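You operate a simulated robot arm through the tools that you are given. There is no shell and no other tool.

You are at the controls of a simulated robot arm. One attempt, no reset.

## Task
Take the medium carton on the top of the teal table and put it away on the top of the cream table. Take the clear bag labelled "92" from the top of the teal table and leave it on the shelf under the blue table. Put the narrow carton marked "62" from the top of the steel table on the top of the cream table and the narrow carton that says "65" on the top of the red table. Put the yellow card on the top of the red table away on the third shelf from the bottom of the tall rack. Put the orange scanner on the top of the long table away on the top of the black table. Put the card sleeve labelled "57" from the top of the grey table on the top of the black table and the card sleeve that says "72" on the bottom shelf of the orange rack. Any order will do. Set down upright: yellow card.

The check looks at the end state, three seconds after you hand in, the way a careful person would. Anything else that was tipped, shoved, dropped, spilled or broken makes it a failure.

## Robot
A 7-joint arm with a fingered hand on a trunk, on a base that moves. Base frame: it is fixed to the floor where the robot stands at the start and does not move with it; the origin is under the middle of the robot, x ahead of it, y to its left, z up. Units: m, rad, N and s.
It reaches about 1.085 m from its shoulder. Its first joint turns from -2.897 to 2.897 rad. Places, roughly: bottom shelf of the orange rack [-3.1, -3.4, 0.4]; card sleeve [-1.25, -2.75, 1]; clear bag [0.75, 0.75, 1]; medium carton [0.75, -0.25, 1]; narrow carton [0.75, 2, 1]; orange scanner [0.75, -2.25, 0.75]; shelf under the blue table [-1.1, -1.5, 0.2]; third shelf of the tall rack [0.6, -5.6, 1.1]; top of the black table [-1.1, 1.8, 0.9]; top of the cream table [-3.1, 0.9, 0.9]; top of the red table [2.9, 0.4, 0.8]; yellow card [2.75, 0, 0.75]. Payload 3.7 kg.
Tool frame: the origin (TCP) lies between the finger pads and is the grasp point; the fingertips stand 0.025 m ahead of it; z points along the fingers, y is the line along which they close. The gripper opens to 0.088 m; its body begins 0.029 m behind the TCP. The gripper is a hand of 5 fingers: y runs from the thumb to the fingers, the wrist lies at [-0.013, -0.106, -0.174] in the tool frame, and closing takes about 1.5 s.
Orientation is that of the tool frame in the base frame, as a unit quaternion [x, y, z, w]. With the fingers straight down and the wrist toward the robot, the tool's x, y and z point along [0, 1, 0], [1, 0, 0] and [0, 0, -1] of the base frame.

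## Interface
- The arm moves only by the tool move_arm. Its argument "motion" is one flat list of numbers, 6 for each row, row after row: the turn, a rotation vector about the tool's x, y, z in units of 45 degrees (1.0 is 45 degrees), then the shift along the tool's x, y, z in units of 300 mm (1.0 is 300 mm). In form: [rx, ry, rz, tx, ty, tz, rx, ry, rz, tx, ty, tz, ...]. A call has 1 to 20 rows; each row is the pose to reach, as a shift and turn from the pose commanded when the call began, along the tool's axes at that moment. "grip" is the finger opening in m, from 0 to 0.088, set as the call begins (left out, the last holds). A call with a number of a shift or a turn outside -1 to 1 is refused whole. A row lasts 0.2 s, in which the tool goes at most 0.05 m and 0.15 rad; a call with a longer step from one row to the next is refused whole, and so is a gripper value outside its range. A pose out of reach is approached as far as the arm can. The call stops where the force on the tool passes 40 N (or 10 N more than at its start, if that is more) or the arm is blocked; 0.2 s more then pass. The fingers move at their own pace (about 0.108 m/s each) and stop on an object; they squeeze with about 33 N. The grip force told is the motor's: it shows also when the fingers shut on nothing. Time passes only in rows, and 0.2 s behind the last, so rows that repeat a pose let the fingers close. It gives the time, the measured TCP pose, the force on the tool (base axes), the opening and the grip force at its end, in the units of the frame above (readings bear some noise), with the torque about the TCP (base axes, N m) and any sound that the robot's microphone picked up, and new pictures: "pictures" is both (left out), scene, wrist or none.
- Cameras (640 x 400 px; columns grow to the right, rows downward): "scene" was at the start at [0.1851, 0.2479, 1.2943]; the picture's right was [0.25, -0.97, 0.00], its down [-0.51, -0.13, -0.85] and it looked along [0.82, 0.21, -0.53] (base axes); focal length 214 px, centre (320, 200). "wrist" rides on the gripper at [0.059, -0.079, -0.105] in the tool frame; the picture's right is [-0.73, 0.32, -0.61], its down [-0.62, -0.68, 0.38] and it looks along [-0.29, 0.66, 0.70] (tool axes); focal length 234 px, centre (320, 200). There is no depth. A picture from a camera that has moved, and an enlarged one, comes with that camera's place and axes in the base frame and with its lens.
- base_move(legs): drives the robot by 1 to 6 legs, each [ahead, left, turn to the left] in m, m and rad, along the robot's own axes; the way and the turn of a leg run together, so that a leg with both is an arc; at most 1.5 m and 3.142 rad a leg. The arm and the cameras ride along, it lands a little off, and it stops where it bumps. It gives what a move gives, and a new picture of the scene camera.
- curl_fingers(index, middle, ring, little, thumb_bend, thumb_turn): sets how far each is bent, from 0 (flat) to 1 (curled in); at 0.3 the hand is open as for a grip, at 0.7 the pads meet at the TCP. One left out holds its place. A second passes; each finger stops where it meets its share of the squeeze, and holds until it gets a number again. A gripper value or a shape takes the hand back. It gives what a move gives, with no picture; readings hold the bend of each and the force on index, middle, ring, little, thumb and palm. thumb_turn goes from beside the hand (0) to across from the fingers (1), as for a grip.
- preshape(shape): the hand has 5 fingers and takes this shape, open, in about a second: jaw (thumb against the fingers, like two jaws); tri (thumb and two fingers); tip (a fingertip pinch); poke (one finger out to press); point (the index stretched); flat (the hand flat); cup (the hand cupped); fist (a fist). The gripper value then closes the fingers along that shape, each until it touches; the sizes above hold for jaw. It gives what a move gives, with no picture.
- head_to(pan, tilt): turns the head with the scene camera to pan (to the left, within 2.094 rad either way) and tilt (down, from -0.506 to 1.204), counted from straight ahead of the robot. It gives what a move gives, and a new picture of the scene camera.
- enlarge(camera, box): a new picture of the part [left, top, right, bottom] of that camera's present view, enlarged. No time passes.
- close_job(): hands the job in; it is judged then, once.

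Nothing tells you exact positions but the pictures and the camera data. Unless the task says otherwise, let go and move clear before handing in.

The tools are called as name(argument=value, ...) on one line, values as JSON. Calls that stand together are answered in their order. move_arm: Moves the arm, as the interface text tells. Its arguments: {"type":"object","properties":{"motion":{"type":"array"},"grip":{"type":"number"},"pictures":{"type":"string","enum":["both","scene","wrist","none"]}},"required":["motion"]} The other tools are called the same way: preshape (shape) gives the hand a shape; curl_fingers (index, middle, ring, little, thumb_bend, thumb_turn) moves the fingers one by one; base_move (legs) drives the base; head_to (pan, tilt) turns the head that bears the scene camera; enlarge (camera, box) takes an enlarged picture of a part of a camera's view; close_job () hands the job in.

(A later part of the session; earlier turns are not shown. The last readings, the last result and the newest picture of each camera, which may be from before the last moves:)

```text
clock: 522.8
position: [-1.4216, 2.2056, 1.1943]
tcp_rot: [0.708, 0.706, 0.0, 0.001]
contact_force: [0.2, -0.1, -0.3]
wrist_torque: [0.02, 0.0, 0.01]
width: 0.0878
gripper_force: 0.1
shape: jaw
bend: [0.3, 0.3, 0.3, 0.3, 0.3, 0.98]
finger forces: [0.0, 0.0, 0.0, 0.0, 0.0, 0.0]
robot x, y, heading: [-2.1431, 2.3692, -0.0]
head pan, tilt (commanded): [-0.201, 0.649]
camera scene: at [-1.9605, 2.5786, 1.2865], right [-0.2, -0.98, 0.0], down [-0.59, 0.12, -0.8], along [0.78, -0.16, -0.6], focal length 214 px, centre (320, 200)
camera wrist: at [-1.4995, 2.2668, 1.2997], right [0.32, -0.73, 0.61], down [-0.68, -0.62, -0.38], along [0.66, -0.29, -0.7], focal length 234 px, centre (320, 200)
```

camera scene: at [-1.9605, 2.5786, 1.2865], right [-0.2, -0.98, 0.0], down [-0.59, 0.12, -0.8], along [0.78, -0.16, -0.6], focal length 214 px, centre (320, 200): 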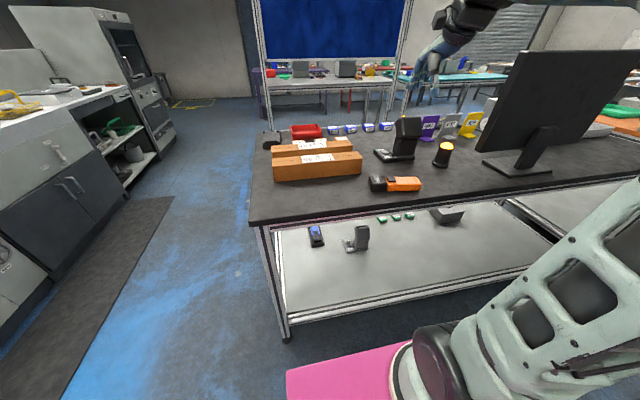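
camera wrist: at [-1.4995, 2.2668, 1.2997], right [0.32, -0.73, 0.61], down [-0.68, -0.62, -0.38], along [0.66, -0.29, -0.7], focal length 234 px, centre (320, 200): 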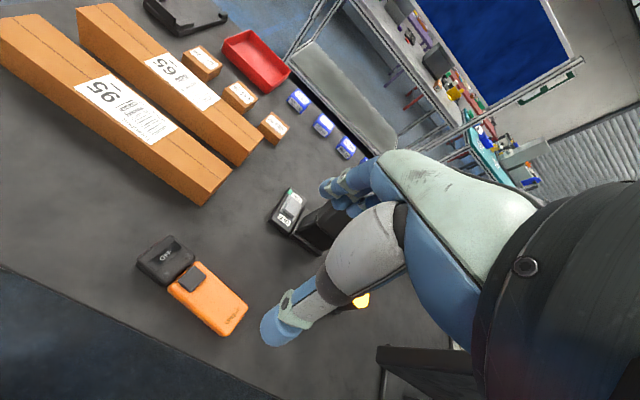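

The scanner is placed. I retract and look south along the west aisle toward the grey table and orange rack.

move_arm(motion=[0, 0, 0, 0, -0.14, 0, 0, 0, 0, 0, -0.28, 0, 0, 0, 0, 0, -0.42, 0, 0, 0, 0, 0, -0.56, 0, 0, 0, 0, 0, -0.7, 0, 0, 0, 0, 0, -0.84, 0, 0, 0, 0, 0, -0.98, 0], pictures="none")

head_to(pan=-1.6, tilt=0.35)

```text
clock: 524.4
position: [-1.7123, 2.2058, 1.193]
tcp_rot: [0.708, 0.707, -0.001, 0.0]
contact_force: [-0.1, -0.2, 0.8]
wrist_torque: [-0.03, 0.01, 0.02]
width: 0.0877
gripper_force: 0.1
shape: jaw
bend: [0.3, 0.3, 0.3, 0.3, 0.3, 0.98]
finger forces: [0.0, 0.0, 0.0, 0.0, 0.0, 0.1]
robot x, y, heading: [-2.1447, 2.3714, 0.002]
head pan, tilt (commanded): [-0.201, 0.649]
```

```text
clock: 525.9
position: [-1.7139, 2.2063, 1.1943]
tcp_rot: [0.708, 0.706, -0.001, 0.0]
contact_force: [0.3, 0.3, 0.9]
wrist_torque: [0.02, -0.01, -0.01]
width: 0.0874
gripper_force: 0.1
shape: jaw
bend: [0.3, 0.3, 0.3, 0.3, 0.3, 0.98]
finger forces: [0.1, 0.0, 0.0, 0.0, 0.0, 0.0]
robot x, y, heading: [-2.1451, 2.3727, 0.0]
head pan, tilt (commanded): [-1.6, 0.351]
camera scene: at [-2.0482, 2.5027, 1.3136], right [-1.0, 0.03, 0.0], down [0.01, 0.34, -0.94], along [-0.03, -0.94, -0.34], focal length 214 px, centre (320, 200)
```

scene: 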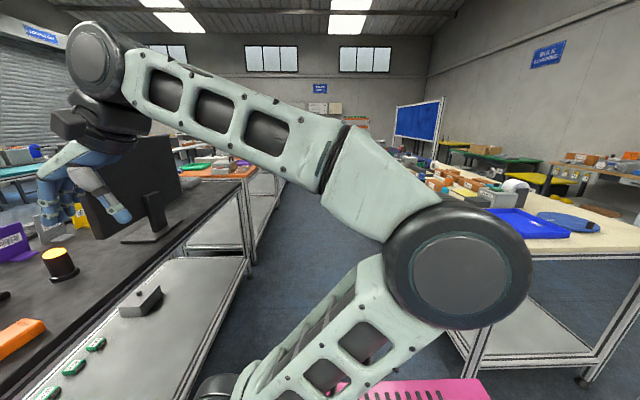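

I turn to face south and drive down the west aisle.

base_move(legs=[[0, 0, -1.571], [1.2, 0, 0], [1.2, 0, 0]])

head_to(pan=0.0, tilt=0.35)

```text
clock: 541.6
position: [-2.2885, -0.482, 1.1933]
tcp_rot: [1.0, 0.005, -0.001, 0.0]
contact_force: [-0.3, -0.8, -0.4]
wrist_torque: [0.02, 0.02, 0.02]
width: 0.0875
gripper_force: 0.0
shape: jaw
bend: [0.3, 0.3, 0.3, 0.3, 0.3, 0.98]
finger forces: [0.0, 0.0, 0.1, 0.1, 0.0, 0.0]
robot x, y, heading: [-2.1288, -0.0495, -1.561]
head pan, tilt (commanded): [-1.6, 0.351]
camera scene: at [-1.9964, -0.145, 1.3136], right [0.02, 1.0, 0.0], down [0.34, -0.01, -0.94], along [-0.94, 0.02, -0.34], focal length 214 px, centre (320, 200)
```

scene: 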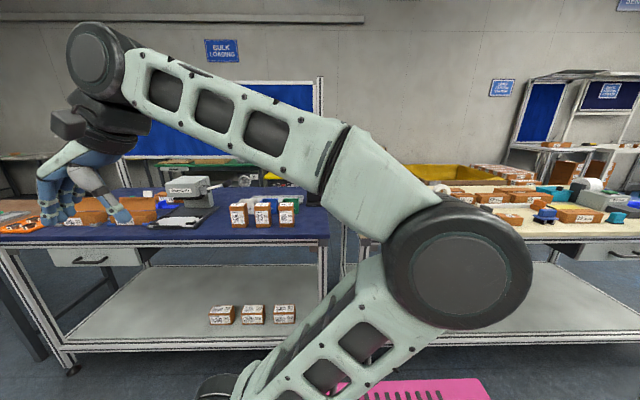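

```text
clock: 543.3
position: [-2.2882, -0.4821, 1.1939]
tcp_rot: [1.0, 0.005, -0.002, 0.0]
contact_force: [-0.1, 0.2, 0.2]
wrist_torque: [0.0, -0.02, 0.01]
width: 0.0878
gripper_force: 0.1
shape: jaw
bend: [0.3, 0.3, 0.3, 0.3, 0.3, 0.98]
finger forces: [0.0, 0.0, 0.1, 0.0, 0.0, 0.0]
robot x, y, heading: [-2.1261, -0.0499, -1.557]
head pan, tilt (commanded): [0.0, 0.351]
camera scene: at [-1.9022, -0.2396, 1.3136], right [-1.0, -0.01, 0.0], down [0.0, 0.34, -0.94], along [0.01, -0.94, -0.34], focal length 214 px, centre (320, 200)
```

scene: 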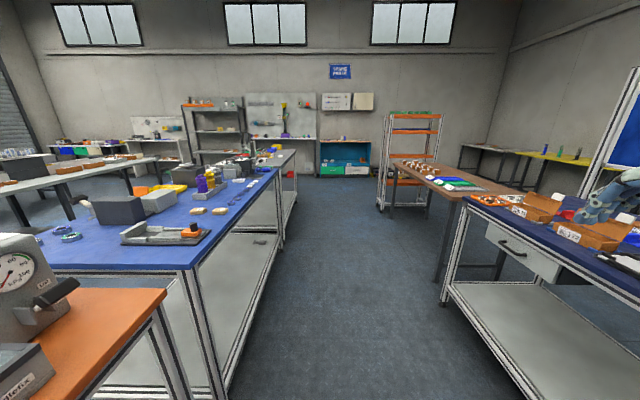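

The aisle is clear to the grey table on the left and the orange rack at the right end. I drive there and face the grey table.

base_move(legs=[[1.3, 0, -0.014], [1.25, 0, 0], [0, 0, 1.571]])

head_to(pan=0.0, tilt=0.6)

enlarge(camera="scene", box=[120, 100, 520, 350])

```text
clock: 559.5
position: [-1.6973, -2.752, 1.1936]
tcp_rot: [0.703, 0.711, -0.001, 0.0]
contact_force: [0.3, -0.1, -0.8]
wrist_torque: [0.01, -0.02, 0.0]
width: 0.0877
gripper_force: 0.1
shape: jaw
bend: [0.3, 0.3, 0.3, 0.3, 0.3, 0.98]
finger forces: [0.1, 0.1, 0.0, 0.0, 0.0, 0.0]
robot x, y, heading: [-2.1301, -2.589, 0.016]
head pan, tilt (commanded): [0.0, 0.351]
camera scene: at [-1.941, -2.3637, 1.3136], right [0.01, -1.0, 0.0], down [-0.34, 0.0, -0.94], along [0.94, 0.01, -0.34], focal length 214 px, centre (320, 200)
```

scene: 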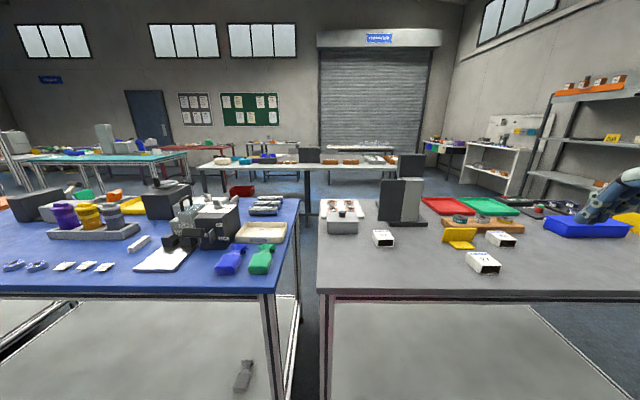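

```text
clock: 560.3
position: [-1.6977, -2.7516, 1.1939]
tcp_rot: [0.703, 0.711, 0.0, 0.001]
contact_force: [-0.2, 0.2, 0.4]
wrist_torque: [-0.01, -0.03, -0.02]
width: 0.0876
gripper_force: 0.1
shape: jaw
bend: [0.3, 0.3, 0.3, 0.3, 0.3, 0.98]
finger forces: [0.1, 0.1, 0.0, 0.0, 0.0, 0.1]
robot x, y, heading: [-2.13, -2.5923, 0.011]
head pan, tilt (commanded): [0.0, 0.6]
camera scene: at [-1.9457, -2.3638, 1.2909], right [0.01, -1.0, 0.0], down [-0.56, -0.01, -0.83], along [0.83, 0.01, -0.56], focal length 214 px, centre (320, 200)
```

scene: 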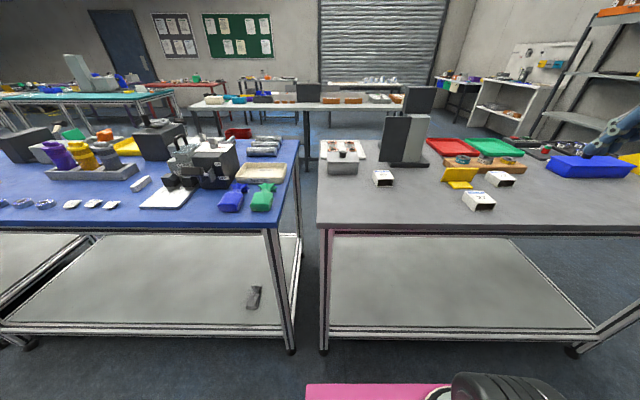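

```text
1.60 times, centred on (320, 225) of scene
camera zoom: at [-1.9457, -2.3638, 1.2909], right [0.01, -1.0, 0.0], down [-0.56, -0.01, -0.83], along [0.83, 0.01, -0.56], focal length 343 px, centre (320, 160)
```

zoom: 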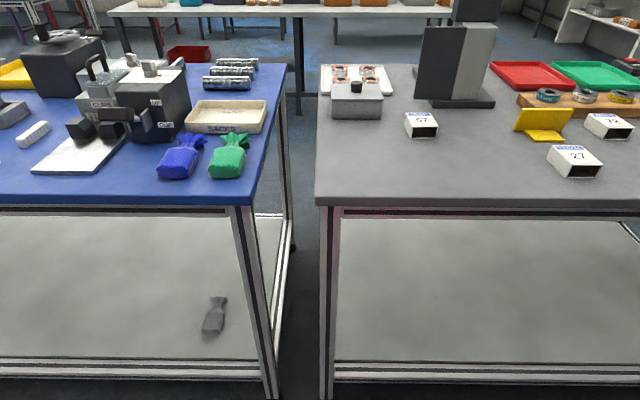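

The card sleeves are small white box-like tubes. I zoom to read their labels.

enlarge(camera="scene", box=[350, 150, 550, 275])

move_arm(motion=[0, 0, 0, 0, 0, 0], pictures="wrist")

enlarge(camera="wrist", box=[60, 20, 380, 220])

```text
3.20 times, centred on (450, 212) of scene
camera zoom: at [-1.9457, -2.3638, 1.2909], right [0.01, -1.0, 0.0], down [-0.56, -0.01, -0.83], along [0.83, 0.01, -0.56], focal length 686 px, centre (-96, 160)
```

zoom: 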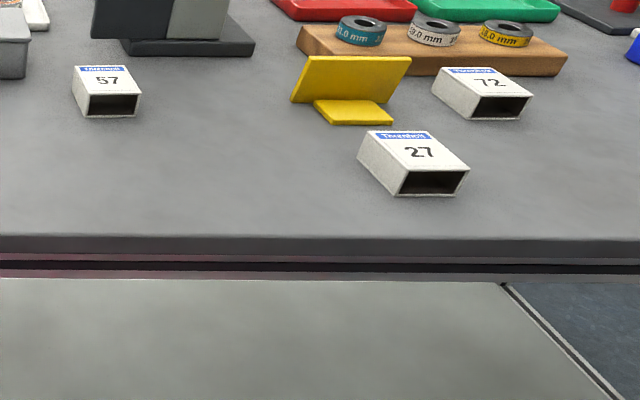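

```text
clock: 560.7
position: [-1.697, -2.7506, 1.1937]
tcp_rot: [0.704, 0.711, -0.001, 0.0]
contact_force: [0.3, 0.0, -0.3]
wrist_torque: [-0.01, -0.03, 0.0]
width: 0.0878
gripper_force: 0.1
shape: jaw
bend: [0.3, 0.3, 0.3, 0.3, 0.3, 0.98]
finger forces: [0.1, 0.1, 0.0, 0.0, 0.1, 0.0]
robot x, y, heading: [-2.1337, -2.5888, 0.017]
head pan, tilt (commanded): [0.0, 0.6]
camera wrist: at [-1.7768, -2.6911, 1.299], right [0.33, -0.72, 0.61], down [-0.67, -0.63, -0.38], along [0.66, -0.28, -0.69], focal length 234 px, centre (320, 200)
```

wrist: 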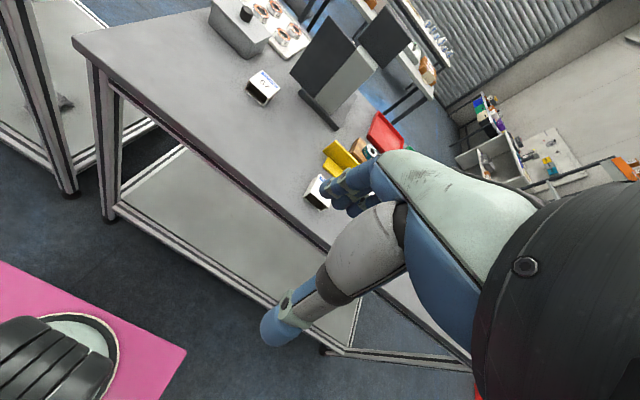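

```text
2.00 times, centred on (220, 120) of wrist
camera zoom: at [-1.7768, -2.6911, 1.299], right [0.33, -0.72, 0.61], down [-0.67, -0.63, -0.38], along [0.66, -0.28, -0.69], focal length 468 px, centre (520, 360)
```

zoom: 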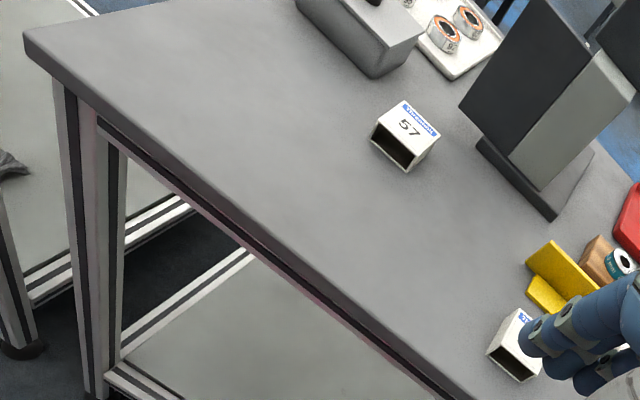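

Sleeves 57 (at -1.264,-2.58), 27 and 72 (at -1.266,-2.995) are clear. I take 72 first for the nearby orange rack, strafing to line up.

base_move(legs=[[0, -0.3, -0.014]])

enlarge(camera="scene", box=[260, 140, 460, 265])

```text
clock: 562.7
position: [-1.6978, -3.0522, 1.1939]
tcp_rot: [0.708, 0.706, -0.001, 0.0]
contact_force: [-0.2, -0.2, -0.2]
wrist_torque: [0.0, 0.02, 0.01]
width: 0.0878
gripper_force: 0.1
shape: jaw
bend: [0.3, 0.3, 0.3, 0.3, 0.3, 0.98]
finger forces: [0.1, 0.0, 0.0, 0.0, 0.1, 0.0]
robot x, y, heading: [-2.1254, -2.8839, 0.0]
head pan, tilt (commanded): [0.0, 0.6]
camera scene: at [-1.9407, -2.6614, 1.2908], right [0.0, -1.0, 0.0], down [-0.56, 0.0, -0.83], along [0.83, 0.0, -0.56], focal length 214 px, centre (320, 200)
```

scene: 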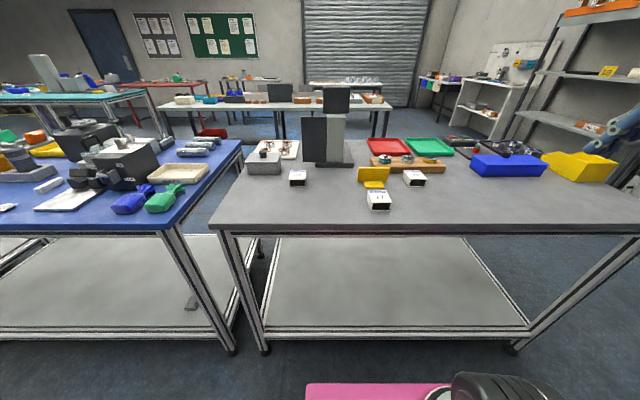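

```text
3.20 times, centred on (360, 202) of scene
camera zoom: at [-1.9407, -2.6614, 1.2908], right [0.0, -1.0, 0.0], down [-0.56, 0.0, -0.83], along [0.83, 0.0, -0.56], focal length 686 px, centre (192, 192)
```

zoom: 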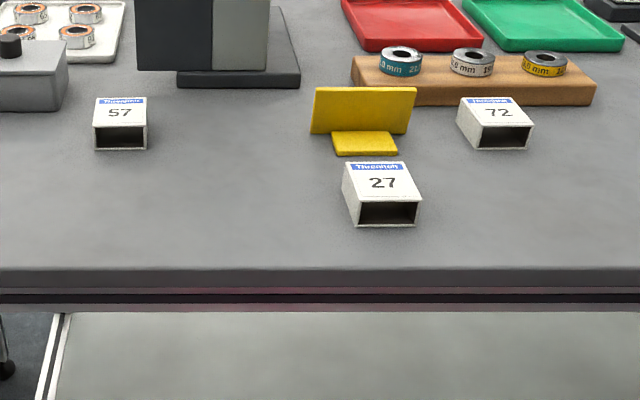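

72 is aligned with the axes at (-1.264, -2.999). I turn the hand to close across its sides and move above it.

move_arm(motion=[0, 0, 0.166, 0.017, 0.111, 0, 0, 0, 0.333, 0.033, 0.222, 0, 0, 0, 0.5, 0.05, 0.333, 0, 0, 0, 0.667, 0.067, 0.445, 0, 0, 0, 0.833, 0.083, 0.556, 0, 0, 0, 1.0, 0.1, 0.667, 0], grip=0.088, pictures="none")

move_arm(motion=[0, 0, 0.166, 0.097, 0.078, 0.055, 0, 0, 0.333, 0.194, 0.156, 0.111, 0, 0, 0.5, 0.291, 0.234, 0.166, 0, 0, 0.667, 0.388, 0.312, 0.222, 0, 0, 0.833, 0.485, 0.39, 0.277, 0, 0, 0.996, 0.582, 0.468, 0.333, 0, 0, 0.996, 0.582, 0.468, 0.333], pictures="both")

enlarge(camera="wrist", box=[130, 200, 330, 325])

```text
clock: 564.1
position: [-1.4965, -3.0241, 1.1926]
tcp_rot: [0.925, 0.381, 0.001, 0.0]
contact_force: [-0.9, -0.9, 0.3]
wrist_torque: [0.01, 0.03, -0.04]
width: 0.0878
gripper_force: 0.0
shape: jaw
bend: [0.3, 0.3, 0.3, 0.3, 0.3, 0.98]
finger forces: [0.1, 0.0, 0.0, 0.0, 0.0, 0.0]
robot x, y, heading: [-2.1297, -2.8848, 0.003]
head pan, tilt (commanded): [0.0, 0.6]
```

```text
clock: 565.7
position: [-1.2753, -2.9985, 1.0948]
tcp_rot: [1.0, -0.001, 0.002, 0.001]
contact_force: [0.1, -0.1, -0.2]
wrist_torque: [0.02, 0.02, -0.02]
width: 0.0875
gripper_force: 0.0
shape: jaw
bend: [0.3, 0.3, 0.3, 0.3, 0.3, 0.98]
finger forces: [0.0, 0.0, 0.1, 0.0, 0.0, 0.0]
robot x, y, heading: [-2.1273, -2.8872, 0.001]
head pan, tilt (commanded): [0.0, 0.6]
camera scene: at [-1.9408, -2.6613, 1.2908], right [0.0, -1.0, 0.0], down [-0.56, 0.0, -0.83], along [0.83, 0.0, -0.56], focal length 214 px, centre (320, 200)
camera wrist: at [-1.2159, -2.9169, 1.2003], right [-0.73, -0.32, 0.61], down [-0.62, 0.68, -0.39], along [-0.29, -0.66, -0.69], focal length 234 px, centre (320, 200)
```

scene: 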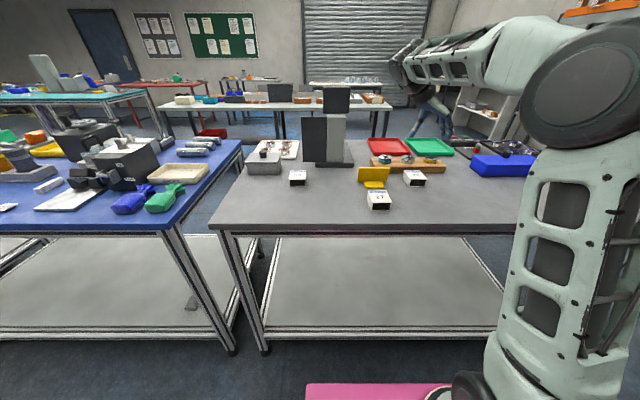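
wrist: 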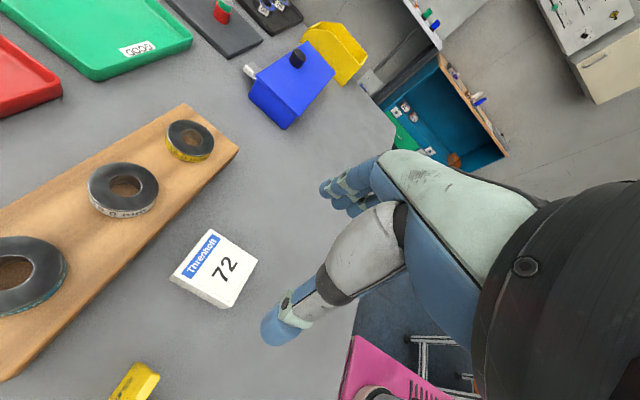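

```text
3.20 times, centred on (230, 262) of wrist
camera zoom: at [-1.2159, -2.9169, 1.2003], right [-0.73, -0.32, 0.61], down [-0.62, 0.68, -0.39], along [-0.29, -0.66, -0.69], focal length 749 px, centre (608, 0)
```

zoom: 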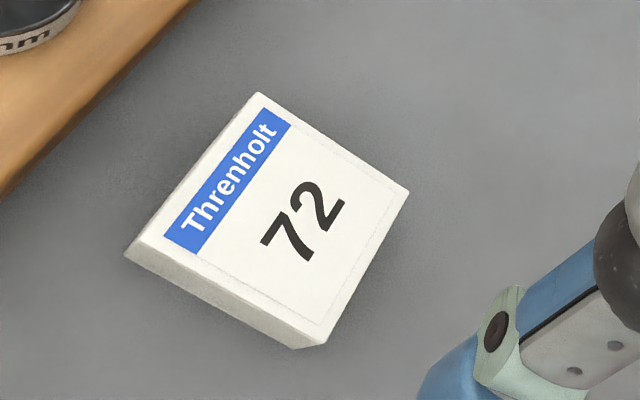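

72 is at x∈[-1.287,-1.223], y∈[-3.027,-2.971]. I descend around it.

move_arm(motion=[0, 0, 0, 0.043, 0, 0.12, 0, 0, 0, 0.043, 0, 0.25, 0, 0, 0, 0.043, 0, 0.38, 0, 0, 0, 0.043, 0, 0.48, 0, 0, 0, 0.043, 0, 0.54, 0, 0, 0, 0.043, 0, 0.54], grip=0.088, pictures="both")

enlarge(camera="scene", box=[320, 120, 480, 220])

```text
clock: 567.1
position: [-1.2614, -3.0016, 0.9323]
tcp_rot: [1.0, 0.001, 0.0, 0.0]
contact_force: [0.2, -0.1, 1.4]
wrist_torque: [-0.01, 0.04, 0.01]
width: 0.0877
gripper_force: 0.0
shape: jaw
bend: [0.3, 0.3, 0.3, 0.3, 0.3, 0.98]
finger forces: [0.0, 0.0, 0.0, 0.0, 0.0, 0.0]
robot x, y, heading: [-2.1305, -2.8878, -0.003]
head pan, tilt (commanded): [0.0, 0.6]
camera scene: at [-1.9406, -2.6614, 1.2908], right [0.0, -1.0, 0.0], down [-0.56, 0.0, -0.83], along [0.83, 0.0, -0.56], focal length 214 px, centre (320, 200)
camera wrist: at [-1.2024, -2.9207, 1.037], right [-0.73, -0.32, 0.61], down [-0.62, 0.68, -0.39], along [-0.29, -0.66, -0.69], focal length 234 px, centre (320, 200)
```

scene: 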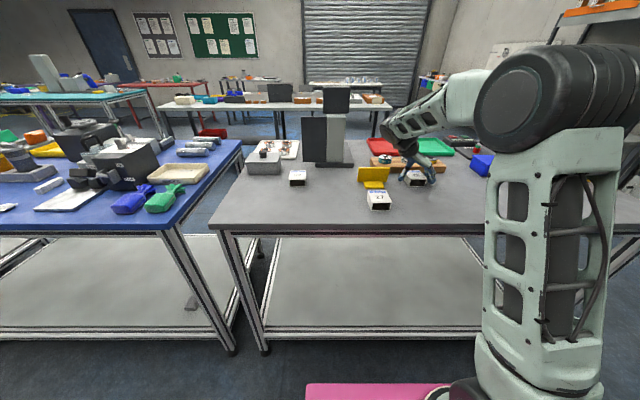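
wrist: 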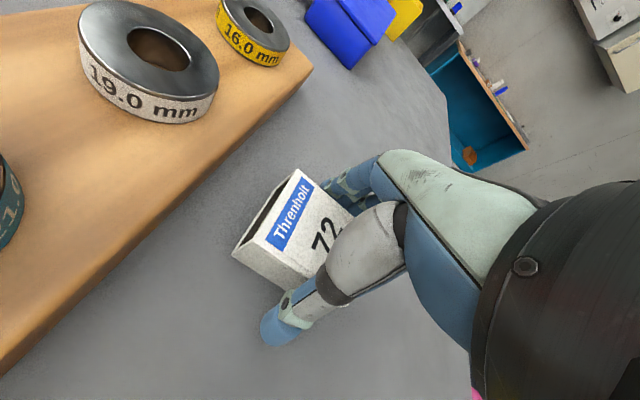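

```text
4.00 times, centred on (400, 170) of scene
camera zoom: at [-1.9406, -2.6614, 1.2908], right [0.0, -1.0, 0.0], down [-0.56, 0.0, -0.83], along [0.83, 0.0, -0.56], focal length 858 px, centre (0, 320)
```

zoom: 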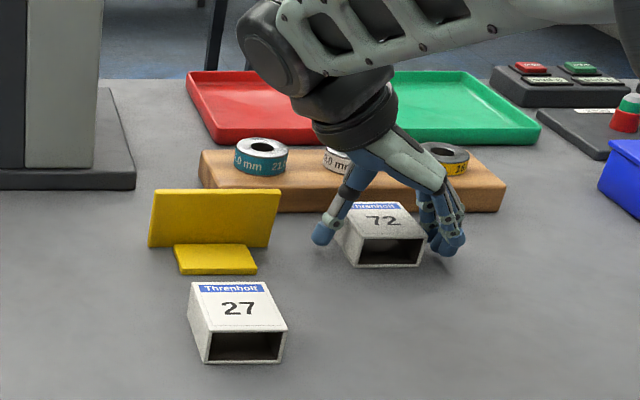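

move_arm(motion=[0, 0, 0, 0, 0, 0, 0, 0, 0, 0, 0, 0, 0, 0, 0, 0, 0, 0, 0, 0, 0, 0, 0, 0, 0, 0, 0, 0, 0, 0, 0, 0, 0, 0, 0, 0, 0, 0, 0, 0, 0, 0, 0, 0, 0, 0, 0, 0], grip=0.03, pictures="wrist")

```text
clock: 568.9
position: [-1.2618, -3.0016, 0.9313]
tcp_rot: [1.0, 0.001, 0.0, 0.001]
contact_force: [0.2, -0.5, -0.6]
wrist_torque: [-0.01, 0.02, -0.02]
width: 0.0522
gripper_force: 33.3
shape: jaw
bend: [0.74, 0.43, 0.39, 0.44, 0.63, 0.99]
finger forces: [16.6, 9.0, 3.8, 0.0, 29.6, 0.0]
robot x, y, heading: [-2.1275, -2.889, 0.001]
head pan, tilt (commanded): [0.0, 0.6]
camera wrist: at [-1.2023, -2.9207, 1.0372], right [-0.73, -0.32, 0.61], down [-0.62, 0.68, -0.39], along [-0.29, -0.66, -0.69], focal length 234 px, centre (320, 200)
```

wrist: 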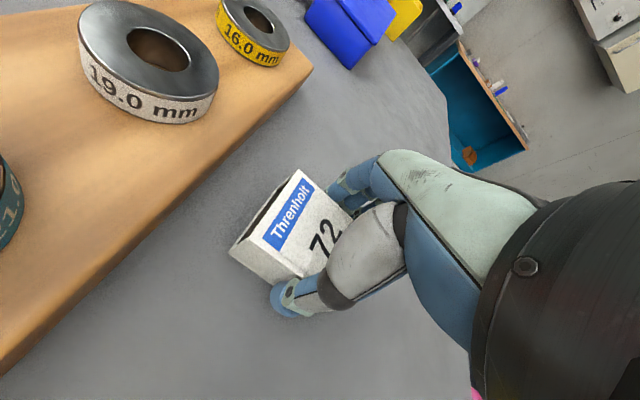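

move_arm(motion=[0, 0, 0, 0, 0, -0.04, 0, 0, 0, 0, 0, -0.1, 0, 0, 0, 0, 0, -0.2, 0, 0, 0, 0, 0, -0.35, 0, 0, 0, 0, 0, -0.5, 0, 0, 0, 0, 0, -0.65, 0, 0, 0, 0, 0, -0.8, 0, 0, 0, 0, 0, -0.87], pictures="both")

enlarge(camera="scene", box=[320, 80, 480, 180])

```text
clock: 570.7
position: [-1.2626, -2.9985, 1.195]
tcp_rot: [1.0, 0.0, 0.0, 0.001]
contact_force: [0.1, -0.1, -1.0]
wrist_torque: [-0.04, 0.02, 0.02]
width: 0.0521
gripper_force: 33.1
shape: jaw
bend: [0.74, 0.43, 0.39, 0.44, 0.63, 0.99]
finger forces: [16.5, 9.1, 3.8, 0.0, 29.6, 0.1]
robot x, y, heading: [-2.1263, -2.8859, 0.004]
head pan, tilt (commanded): [0.0, 0.6]
camera scene: at [-1.9406, -2.6614, 1.2908], right [0.0, -1.0, 0.0], down [-0.57, 0.0, -0.82], along [0.82, 0.0, -0.57], focal length 214 px, centre (320, 200)
camera wrist: at [-1.2035, -2.9169, 1.2999], right [-0.73, -0.32, 0.61], down [-0.62, 0.68, -0.39], along [-0.29, -0.66, -0.69], focal length 234 px, centre (320, 200)
```

scene: 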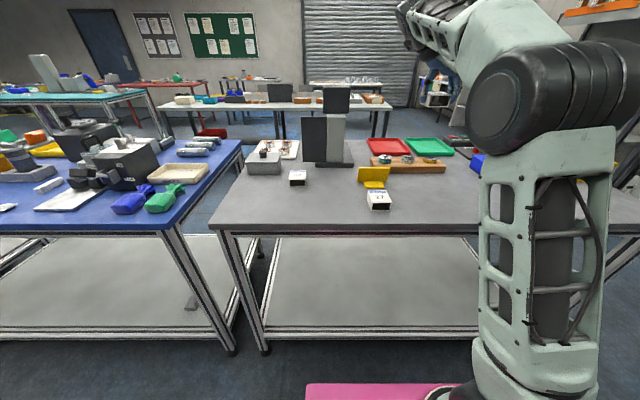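
wrist: 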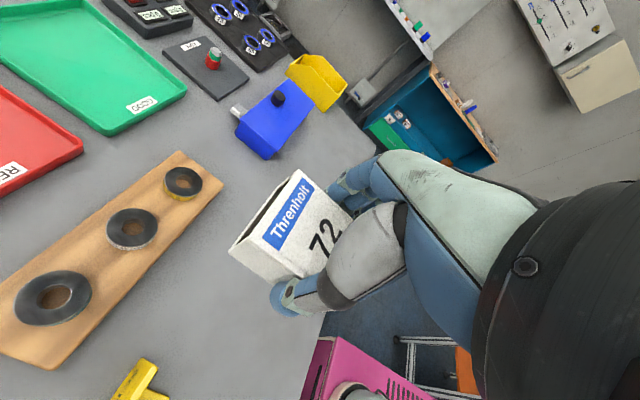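

```text
4.00 times, centred on (400, 130) of scene
camera zoom: at [-1.9406, -2.6614, 1.2908], right [0.0, -1.0, 0.0], down [-0.57, 0.0, -0.82], along [0.82, 0.0, -0.57], focal length 858 px, centre (0, 480)
```

zoom: 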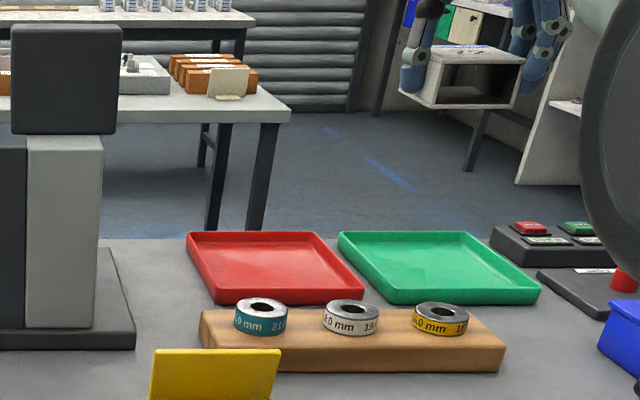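

72 is held firmly. I retract to the travel pose.

move_arm(motion=[0, 0, -0.166, -0.13, 0.014, 0, 0, 0, -0.333, -0.26, 0.028, 0, 0, 0, -0.5, -0.39, 0.042, 0, 0, 0, -0.667, -0.52, 0.057, 0, 0, 0, -0.833, -0.65, 0.071, 0, 0, 0, -1.0, -0.78, 0.085, 0], pictures="none")

move_arm(motion=[0, 0, -0.166, -0.09, -0.067, 0, 0, 0, -0.333, -0.18, -0.133, 0, 0, 0, -0.5, -0.271, -0.2, 0, 0, 0, -0.667, -0.361, -0.267, 0, 0, 0, -0.833, -0.452, -0.333, 0, 0, 0, -1.0, -0.542, -0.4, 0, 0, 0, -1.0, -0.542, -0.4, 0], pictures="none")

base_move(legs=[[0, 0, 1.571], [0, 0, 1.571]])

head_to(pan=0.3, tilt=0.5)

```text
clock: 572.1
position: [-1.4952, -3.0241, 1.1933]
tcp_rot: [0.923, 0.384, -0.001, 0.0]
contact_force: [0.1, 0.0, -0.3]
wrist_torque: [0.03, 0.01, -0.02]
width: 0.052
gripper_force: 32.9
shape: jaw
bend: [0.74, 0.43, 0.4, 0.44, 0.63, 0.99]
finger forces: [16.7, 9.1, 3.8, 0.0, 29.6, 0.0]
robot x, y, heading: [-2.1273, -2.8887, -0.002]
head pan, tilt (commanded): [0.0, 0.6]
```

```text
clock: 573.7
position: [-1.6946, -3.0551, 1.1933]
tcp_rot: [0.706, 0.708, -0.001, 0.0]
contact_force: [-0.3, 0.2, 0.0]
wrist_torque: [0.0, 0.0, 0.0]
width: 0.0517
gripper_force: 33.1
shape: jaw
bend: [0.74, 0.43, 0.4, 0.44, 0.63, 0.99]
finger forces: [16.7, 9.1, 3.8, 0.0, 29.7, 0.1]
robot x, y, heading: [-2.1258, -2.8856, -0.007]
head pan, tilt (commanded): [0.0, 0.6]
```

```text
clock: 581.8
position: [-2.559, -2.7138, 1.1932]
tcp_rot: [-0.704, 0.71, 0.0, 0.0]
contact_force: [0.2, 0.4, 0.1]
wrist_torque: [-0.02, 0.03, 0.01]
width: 0.0513
gripper_force: 33.2
shape: jaw
bend: [0.74, 0.43, 0.4, 0.44, 0.63, 0.99]
finger forces: [16.4, 9.0, 3.8, 0.0, 29.3, 0.1]
robot x, y, heading: [-2.1283, -2.8869, 3.13]
head pan, tilt (commanded): [0.0, 0.6]
camera scene: at [-2.3197, -3.1095, 1.2908], right [0.01, 1.0, 0.0], down [0.56, -0.01, -0.83], along [-0.83, 0.01, -0.56], focal length 214 px, centre (320, 200)
```

scene: 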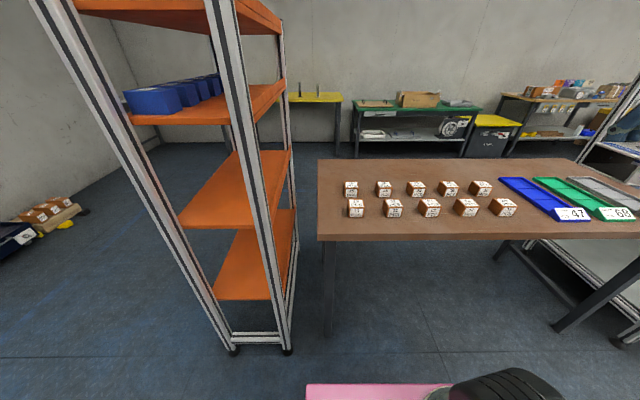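

```text
clock: 582.6
position: [-2.5591, -2.7126, 1.1942]
tcp_rot: [-0.704, 0.71, 0.001, 0.001]
contact_force: [0.0, -0.1, -0.6]
wrist_torque: [0.03, 0.0, -0.03]
width: 0.0515
gripper_force: 33.0
shape: jaw
bend: [0.74, 0.43, 0.4, 0.44, 0.63, 0.99]
finger forces: [16.3, 9.0, 3.8, 0.0, 29.1, 0.1]
robot x, y, heading: [-2.1302, -2.8866, 3.133]
head pan, tilt (commanded): [0.3, 0.499]
camera scene: at [-2.3185, -3.1363, 1.2999], right [-0.29, 0.96, 0.0], down [0.46, 0.14, -0.88], along [-0.84, -0.25, -0.48], focal length 214 px, centre (320, 200)
```

scene: 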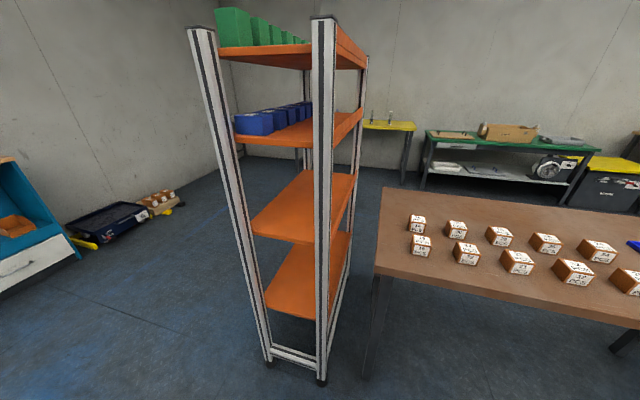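

The orange rack's long open side faces south, with the bottom shelf at z≈0.40. I drive around to its south side for easy access.

base_move(legs=[[0, 1.0, 0], [0, 0.45, 0], [0.95, 0, 0], [0, 0, -1.562]])

head_to(pan=-0.1, tilt=0.75)

```text
clock: 598.5
position: [-2.9133, -3.8783, 1.1931]
tcp_rot: [0.032, 0.999, 0.0, 0.001]
contact_force: [0.1, -0.1, -0.8]
wrist_torque: [0.01, -0.02, 0.0]
width: 0.0512
gripper_force: 33.1
shape: jaw
bend: [0.74, 0.43, 0.4, 0.44, 0.63, 0.99]
finger forces: [16.2, 9.0, 3.8, 0.0, 28.9, 0.1]
robot x, y, heading: [-3.111, -4.3003, 1.501]
head pan, tilt (commanded): [0.3, 0.499]
camera scene: at [-3.3512, -4.0956, 1.2999], right [0.97, 0.23, 0.0], down [0.11, -0.47, -0.88], along [-0.2, 0.85, -0.48], focal length 214 px, centre (320, 200)
```

scene: 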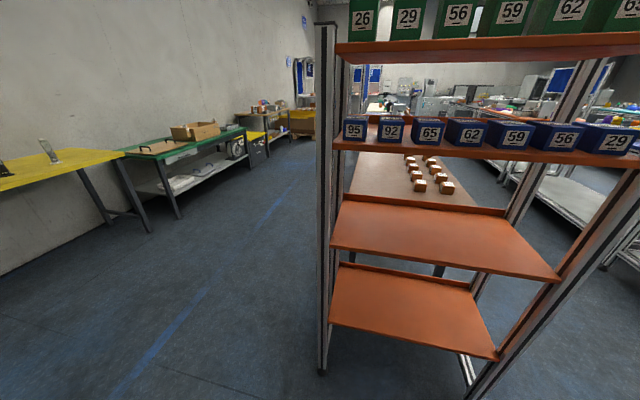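

```text
clock: 599.4
position: [-2.9125, -3.8785, 1.1942]
tcp_rot: [0.033, 0.999, 0.0, 0.001]
contact_force: [-0.1, -0.2, 0.7]
wrist_torque: [0.0, -0.02, 0.03]
width: 0.0513
gripper_force: 32.9
shape: jaw
bend: [0.74, 0.43, 0.4, 0.44, 0.63, 0.99]
finger forces: [16.2, 9.0, 3.7, 0.1, 28.9, 0.1]
robot x, y, heading: [-3.1095, -4.3011, 1.504]
head pan, tilt (commanded): [-0.099, 0.75]
camera scene: at [-3.3165, -4.1024, 1.278], right [0.99, -0.16, 0.0], down [-0.11, -0.67, -0.73], along [0.12, 0.72, -0.68], focal length 214 px, centre (320, 200)
```

scene: 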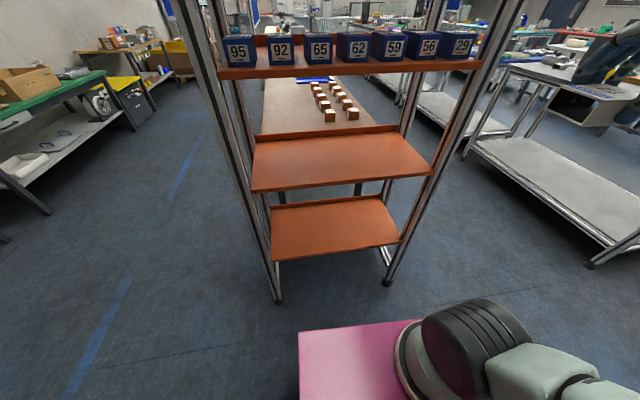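

This is the rack's front. I straighten and back up a little so the forearm can reach in low, then bring the hand down in front of the bottom shelf.

base_move(legs=[[-0.25, 0, 0.067]])

move_arm(motion=[0, 0, 0, 0.045, 0.14, 0, 0, 0, 0, 0.09, 0.28, 0, 0, 0, 0, 0.135, 0.42, 0, 0, 0, 0, 0.18, 0.56, 0, 0, 0, 0, 0.225, 0.7, 0, 0, 0, 0, 0.267, 0.84, 0], pictures="none")

move_arm(motion=[0, 0, 0, 0, 0, 0.15, 0, 0, 0, 0, 0, 0.3, 0, 0, 0, 0, 0, 0.45, 0, 0, 0, 0, 0, 0.6, 0, 0, 0, 0, 0, 0.75, 0, 0, 0, 0, 0, 0.9, 0, 0, 0, 0, 0, 1.0], pictures="both")

```text
clock: 601.2
position: [-2.9504, -4.1126, 1.1926]
tcp_rot: [-0.002, 1.0, 0.0, 0.001]
contact_force: [0.4, 0.0, -0.7]
wrist_torque: [0.06, -0.03, 0.0]
width: 0.051
gripper_force: 33.2
shape: jaw
bend: [0.74, 0.43, 0.4, 0.44, 0.63, 0.99]
finger forces: [16.2, 9.0, 3.8, 0.0, 29.0, 0.0]
robot x, y, heading: [-3.1184, -4.5478, 1.574]
head pan, tilt (commanded): [-0.099, 0.75]
camera scene: at [-3.3372, -4.3637, 1.2779], right [1.0, -0.1, 0.0], down [-0.07, -0.68, -0.73], along [0.07, 0.73, -0.68], focal length 214 px, centre (320, 200)
```

scene: 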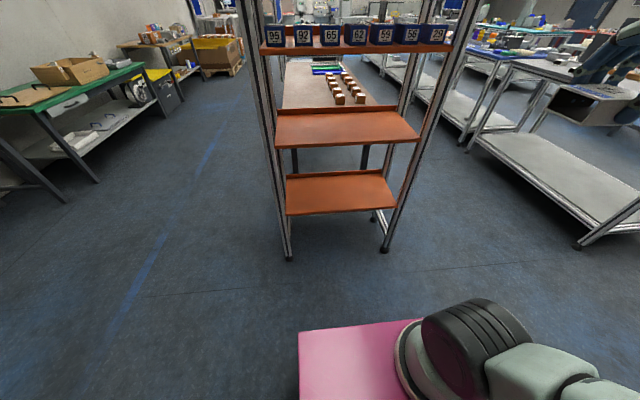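

```text
clock: 602.6
position: [-3.0306, -3.8614, 1.1918]
tcp_rot: [0.0, 1.0, 0.001, 0.002]
contact_force: [-0.2, 0.5, 0.8]
wrist_torque: [0.03, 0.01, -0.02]
width: 0.0512
gripper_force: 33.2
shape: jaw
bend: [0.74, 0.43, 0.4, 0.44, 0.63, 0.99]
finger forces: [16.3, 9.0, 3.8, 0.1, 29.1, 0.0]
robot x, y, heading: [-3.1178, -4.5432, 1.573]
head pan, tilt (commanded): [-0.099, 0.75]
```

```text
clock: 604.2
position: [-3.0306, -3.8612, 0.894]
tcp_rot: [-0.002, 1.0, 0.0, 0.001]
contact_force: [0.2, -0.5, 0.3]
wrist_torque: [0.01, 0.02, -0.03]
width: 0.0509
gripper_force: 32.8
shape: jaw
bend: [0.74, 0.43, 0.4, 0.44, 0.63, 0.99]
finger forces: [16.3, 8.8, 3.9, 0.1, 29.1, 0.1]
robot x, y, heading: [-3.1186, -4.5488, 1.573]
head pan, tilt (commanded): [-0.099, 0.75]
camera scene: at [-3.3372, -4.3638, 1.2779], right [1.0, -0.1, 0.0], down [-0.07, -0.68, -0.73], along [0.07, 0.73, -0.68], focal length 214 px, centre (320, 200)
camera wrist: at [-3.0902, -3.939, 0.9996], right [0.72, 0.32, 0.61], down [0.63, -0.68, -0.38], along [0.29, 0.66, -0.69], focal length 234 px, centre (320, 200)
```

scene: 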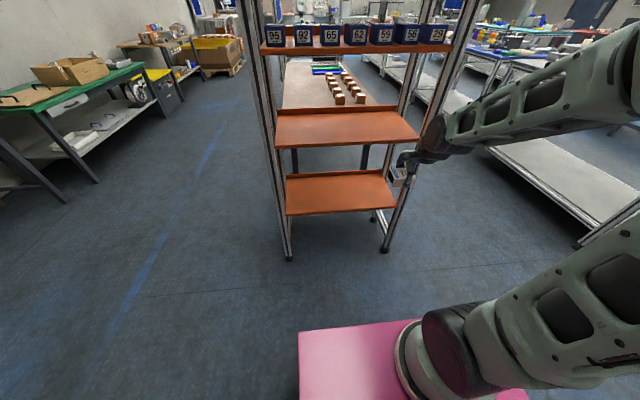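
wrist: 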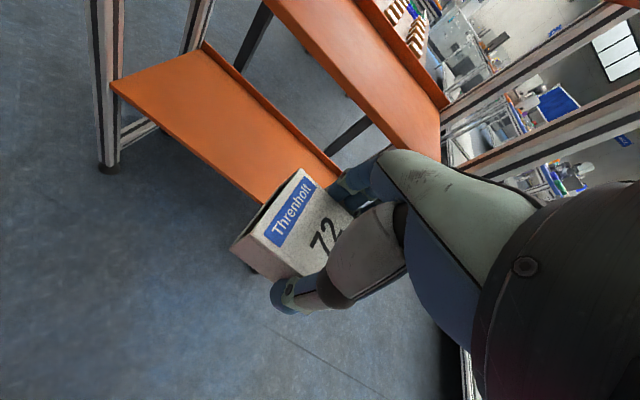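

move_arm(motion=[0, 0, 0, 0, 0, 0.15, 0, 0, 0, 0, 0, 0.3, 0, 0, 0, 0, 0, 0.45, 0, 0, 0, 0, 0, 0.6, 0, 0, 0, 0, 0, 0.75, 0, 0, 0, 0, 0, 0.9, 0, 0, 0, 0, 0, 1.0], pictures="none")

move_arm(motion=[0, 0, 0, 0, 0, 0.13, 0, 0, 0, 0, 0, 0.26, 0, 0, 0, 0, 0, 0.39, 0, 0, 0, 0, 0, 0.39], pictures="both")

```text
clock: 605.8
position: [-3.0301, -3.8498, 0.5913]
tcp_rot: [-0.002, 1.0, 0.0, 0.0]
contact_force: [0.0, 0.0, -0.5]
wrist_torque: [0.0, -0.01, 0.03]
width: 0.0507
gripper_force: 33.0
shape: jaw
bend: [0.74, 0.43, 0.4, 0.44, 0.64, 0.98]
finger forces: [16.4, 8.8, 3.9, 0.1, 29.3, 0.0]
out of reach, approached as far as the arm can: row 2, 4, 5, 6, 7
robot x, y, heading: [-3.1174, -4.542, 1.578]
head pan, tilt (commanded): [-0.099, 0.75]
```

```text
clock: 606.8
position: [-3.0303, -3.8487, 0.4749]
tcp_rot: [-0.001, 1.0, 0.001, 0.001]
contact_force: [-0.6, -0.5, -0.1]
wrist_torque: [0.0, 0.03, -0.01]
width: 0.0507
gripper_force: 32.8
shape: jaw
bend: [0.74, 0.43, 0.4, 0.44, 0.64, 0.98]
finger forces: [16.5, 8.8, 4.0, 0.1, 29.2, 0.1]
robot x, y, heading: [-3.1188, -4.5462, 1.568]
head pan, tilt (commanded): [-0.099, 0.75]
camera scene: at [-3.3372, -4.3637, 1.2779], right [1.0, -0.1, 0.0], down [-0.07, -0.68, -0.73], along [0.07, 0.73, -0.68], focal length 214 px, centre (320, 200)
camera wrist: at [-3.088, -3.9255, 0.5803], right [0.72, 0.32, 0.61], down [0.63, -0.68, -0.38], along [0.29, 0.66, -0.69], focal length 234 px, centre (320, 200)
```

scene: 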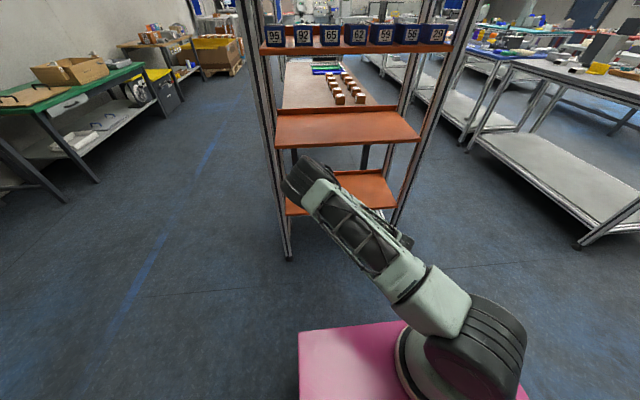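
wrist: 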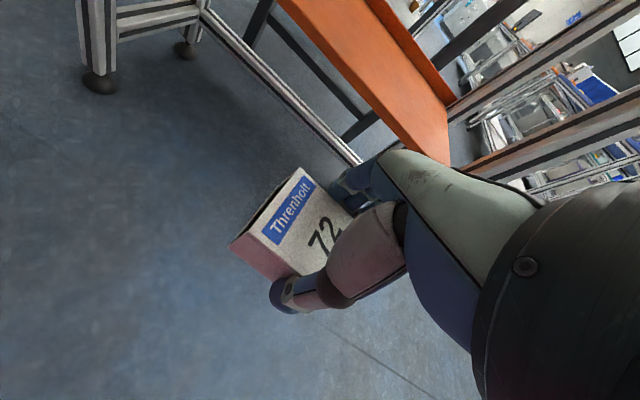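

The arm took an elbow-left posture, which keeps the forearm low. I move the sleeve forward into the bottom shelf space.

move_arm(motion=[0, 0, 0, 0, 0.12, 0, 0, 0, 0, 0, 0.24, 0, 0, 0, 0, 0, 0.36, 0, 0, 0, 0, 0, 0.48, 0, 0, 0, 0, 0, 0.6, 0, 0, 0, 0, 0, 0.72, 0, 0, 0, 0, 0, 0.8, 0], pictures="both")

```text
clock: 608.4
position: [-3.0274, -3.6072, 0.4743]
tcp_rot: [-0.001, 1.0, -0.001, 0.001]
contact_force: [0.4, 0.1, 0.7]
wrist_torque: [0.04, 0.0, -0.01]
width: 0.0506
gripper_force: 33.0
shape: jaw
bend: [0.74, 0.43, 0.4, 0.44, 0.64, 0.98]
finger forces: [16.5, 8.8, 3.9, 0.0, 29.3, 0.0]
robot x, y, heading: [-3.118, -4.5425, 1.573]
head pan, tilt (commanded): [-0.099, 0.75]
camera scene: at [-3.3373, -4.3637, 1.2779], right [1.0, -0.1, 0.0], down [-0.07, -0.68, -0.73], along [0.07, 0.73, -0.68], focal length 214 px, centre (320, 200)
camera wrist: at [-3.0862, -3.6838, 0.5802], right [0.72, 0.33, 0.61], down [0.63, -0.68, -0.38], along [0.29, 0.66, -0.7], focal length 234 px, centre (320, 200)
```

scene: 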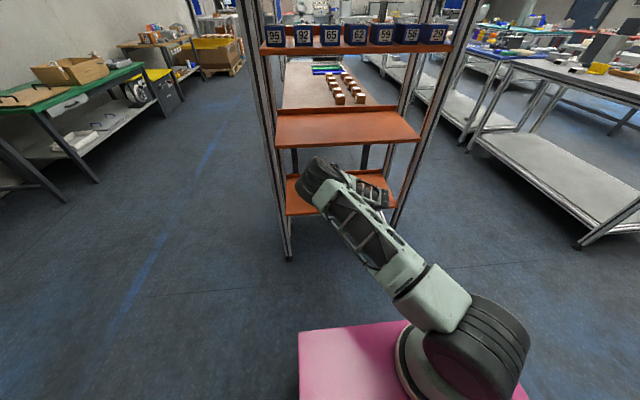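
wrist: 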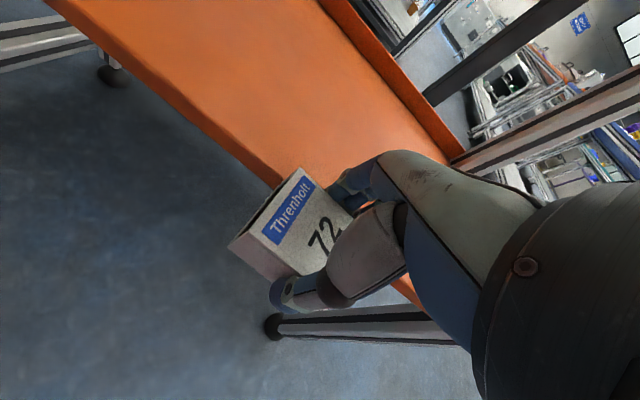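

move_arm(motion=[0, 0, 0, 0, 0.12, 0, 0, 0, 0, 0, 0.24, 0, 0, 0, 0, 0, 0.36, 0, 0, 0, 0, 0, 0.48, 0, 0, 0, 0, 0, 0.62, 0, 0, 0, 0, 0, 0.62, 0], pictures="both")

enlarge(camera="scene", box=[240, 80, 440, 230])

```text
clock: 608.8
position: [-3.0262, -3.5895, 0.4735]
tcp_rot: [0.0, 1.0, -0.003, 0.002]
contact_force: [-4.4, -30.8, 24.6]
wrist_torque: [-0.3, 0.24, 0.13]
width: 0.0503
gripper_force: 33.2
shape: jaw
bend: [0.76, 0.5, 0.47, 0.44, 0.46, 0.98]
finger forces: [27.9, 3.7, 0.5, 0.0, 48.8, 0.0]
robot x, y, heading: [-3.1153, -4.546, 1.576]
head pan, tilt (commanded): [-0.099, 0.75]
stopped in row 1: the force on the tool passed its limit at 66 N (the readings are from after the stop); the commanded pose is now the measured one
camera scene: at [-3.3375, -4.3656, 1.2781], right [1.0, -0.1, 0.0], down [-0.07, -0.68, -0.73], along [0.07, 0.73, -0.68], focal length 214 px, centre (320, 200)
camera wrist: at [-3.085, -3.6654, 0.5804], right [0.72, 0.33, 0.61], down [0.63, -0.68, -0.38], along [0.29, 0.65, -0.7], focal length 234 px, centre (320, 200)
```

scene: 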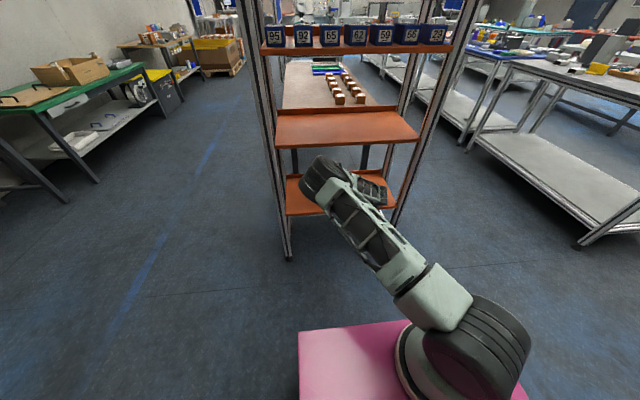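
wrist: 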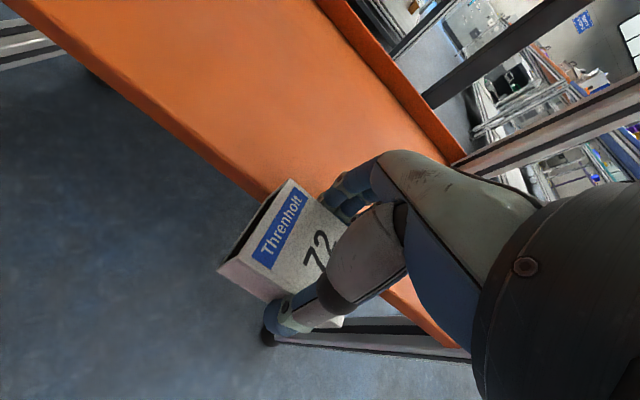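

```text
2.67 times, centred on (340, 155) of scene
camera zoom: at [-3.3375, -4.3656, 1.2781], right [1.0, -0.1, 0.0], down [-0.07, -0.68, -0.73], along [0.07, 0.73, -0.68], focal length 572 px, centre (267, 320)
```

zoom: 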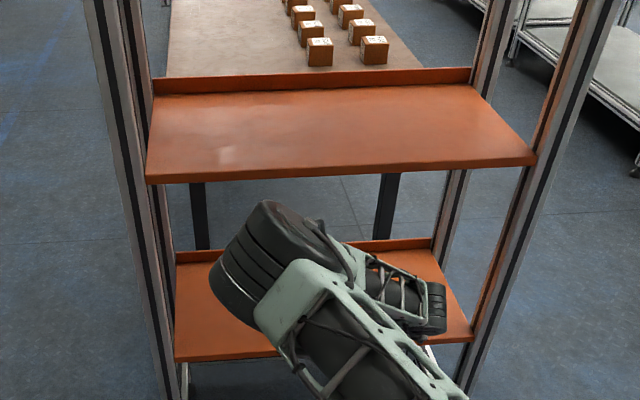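

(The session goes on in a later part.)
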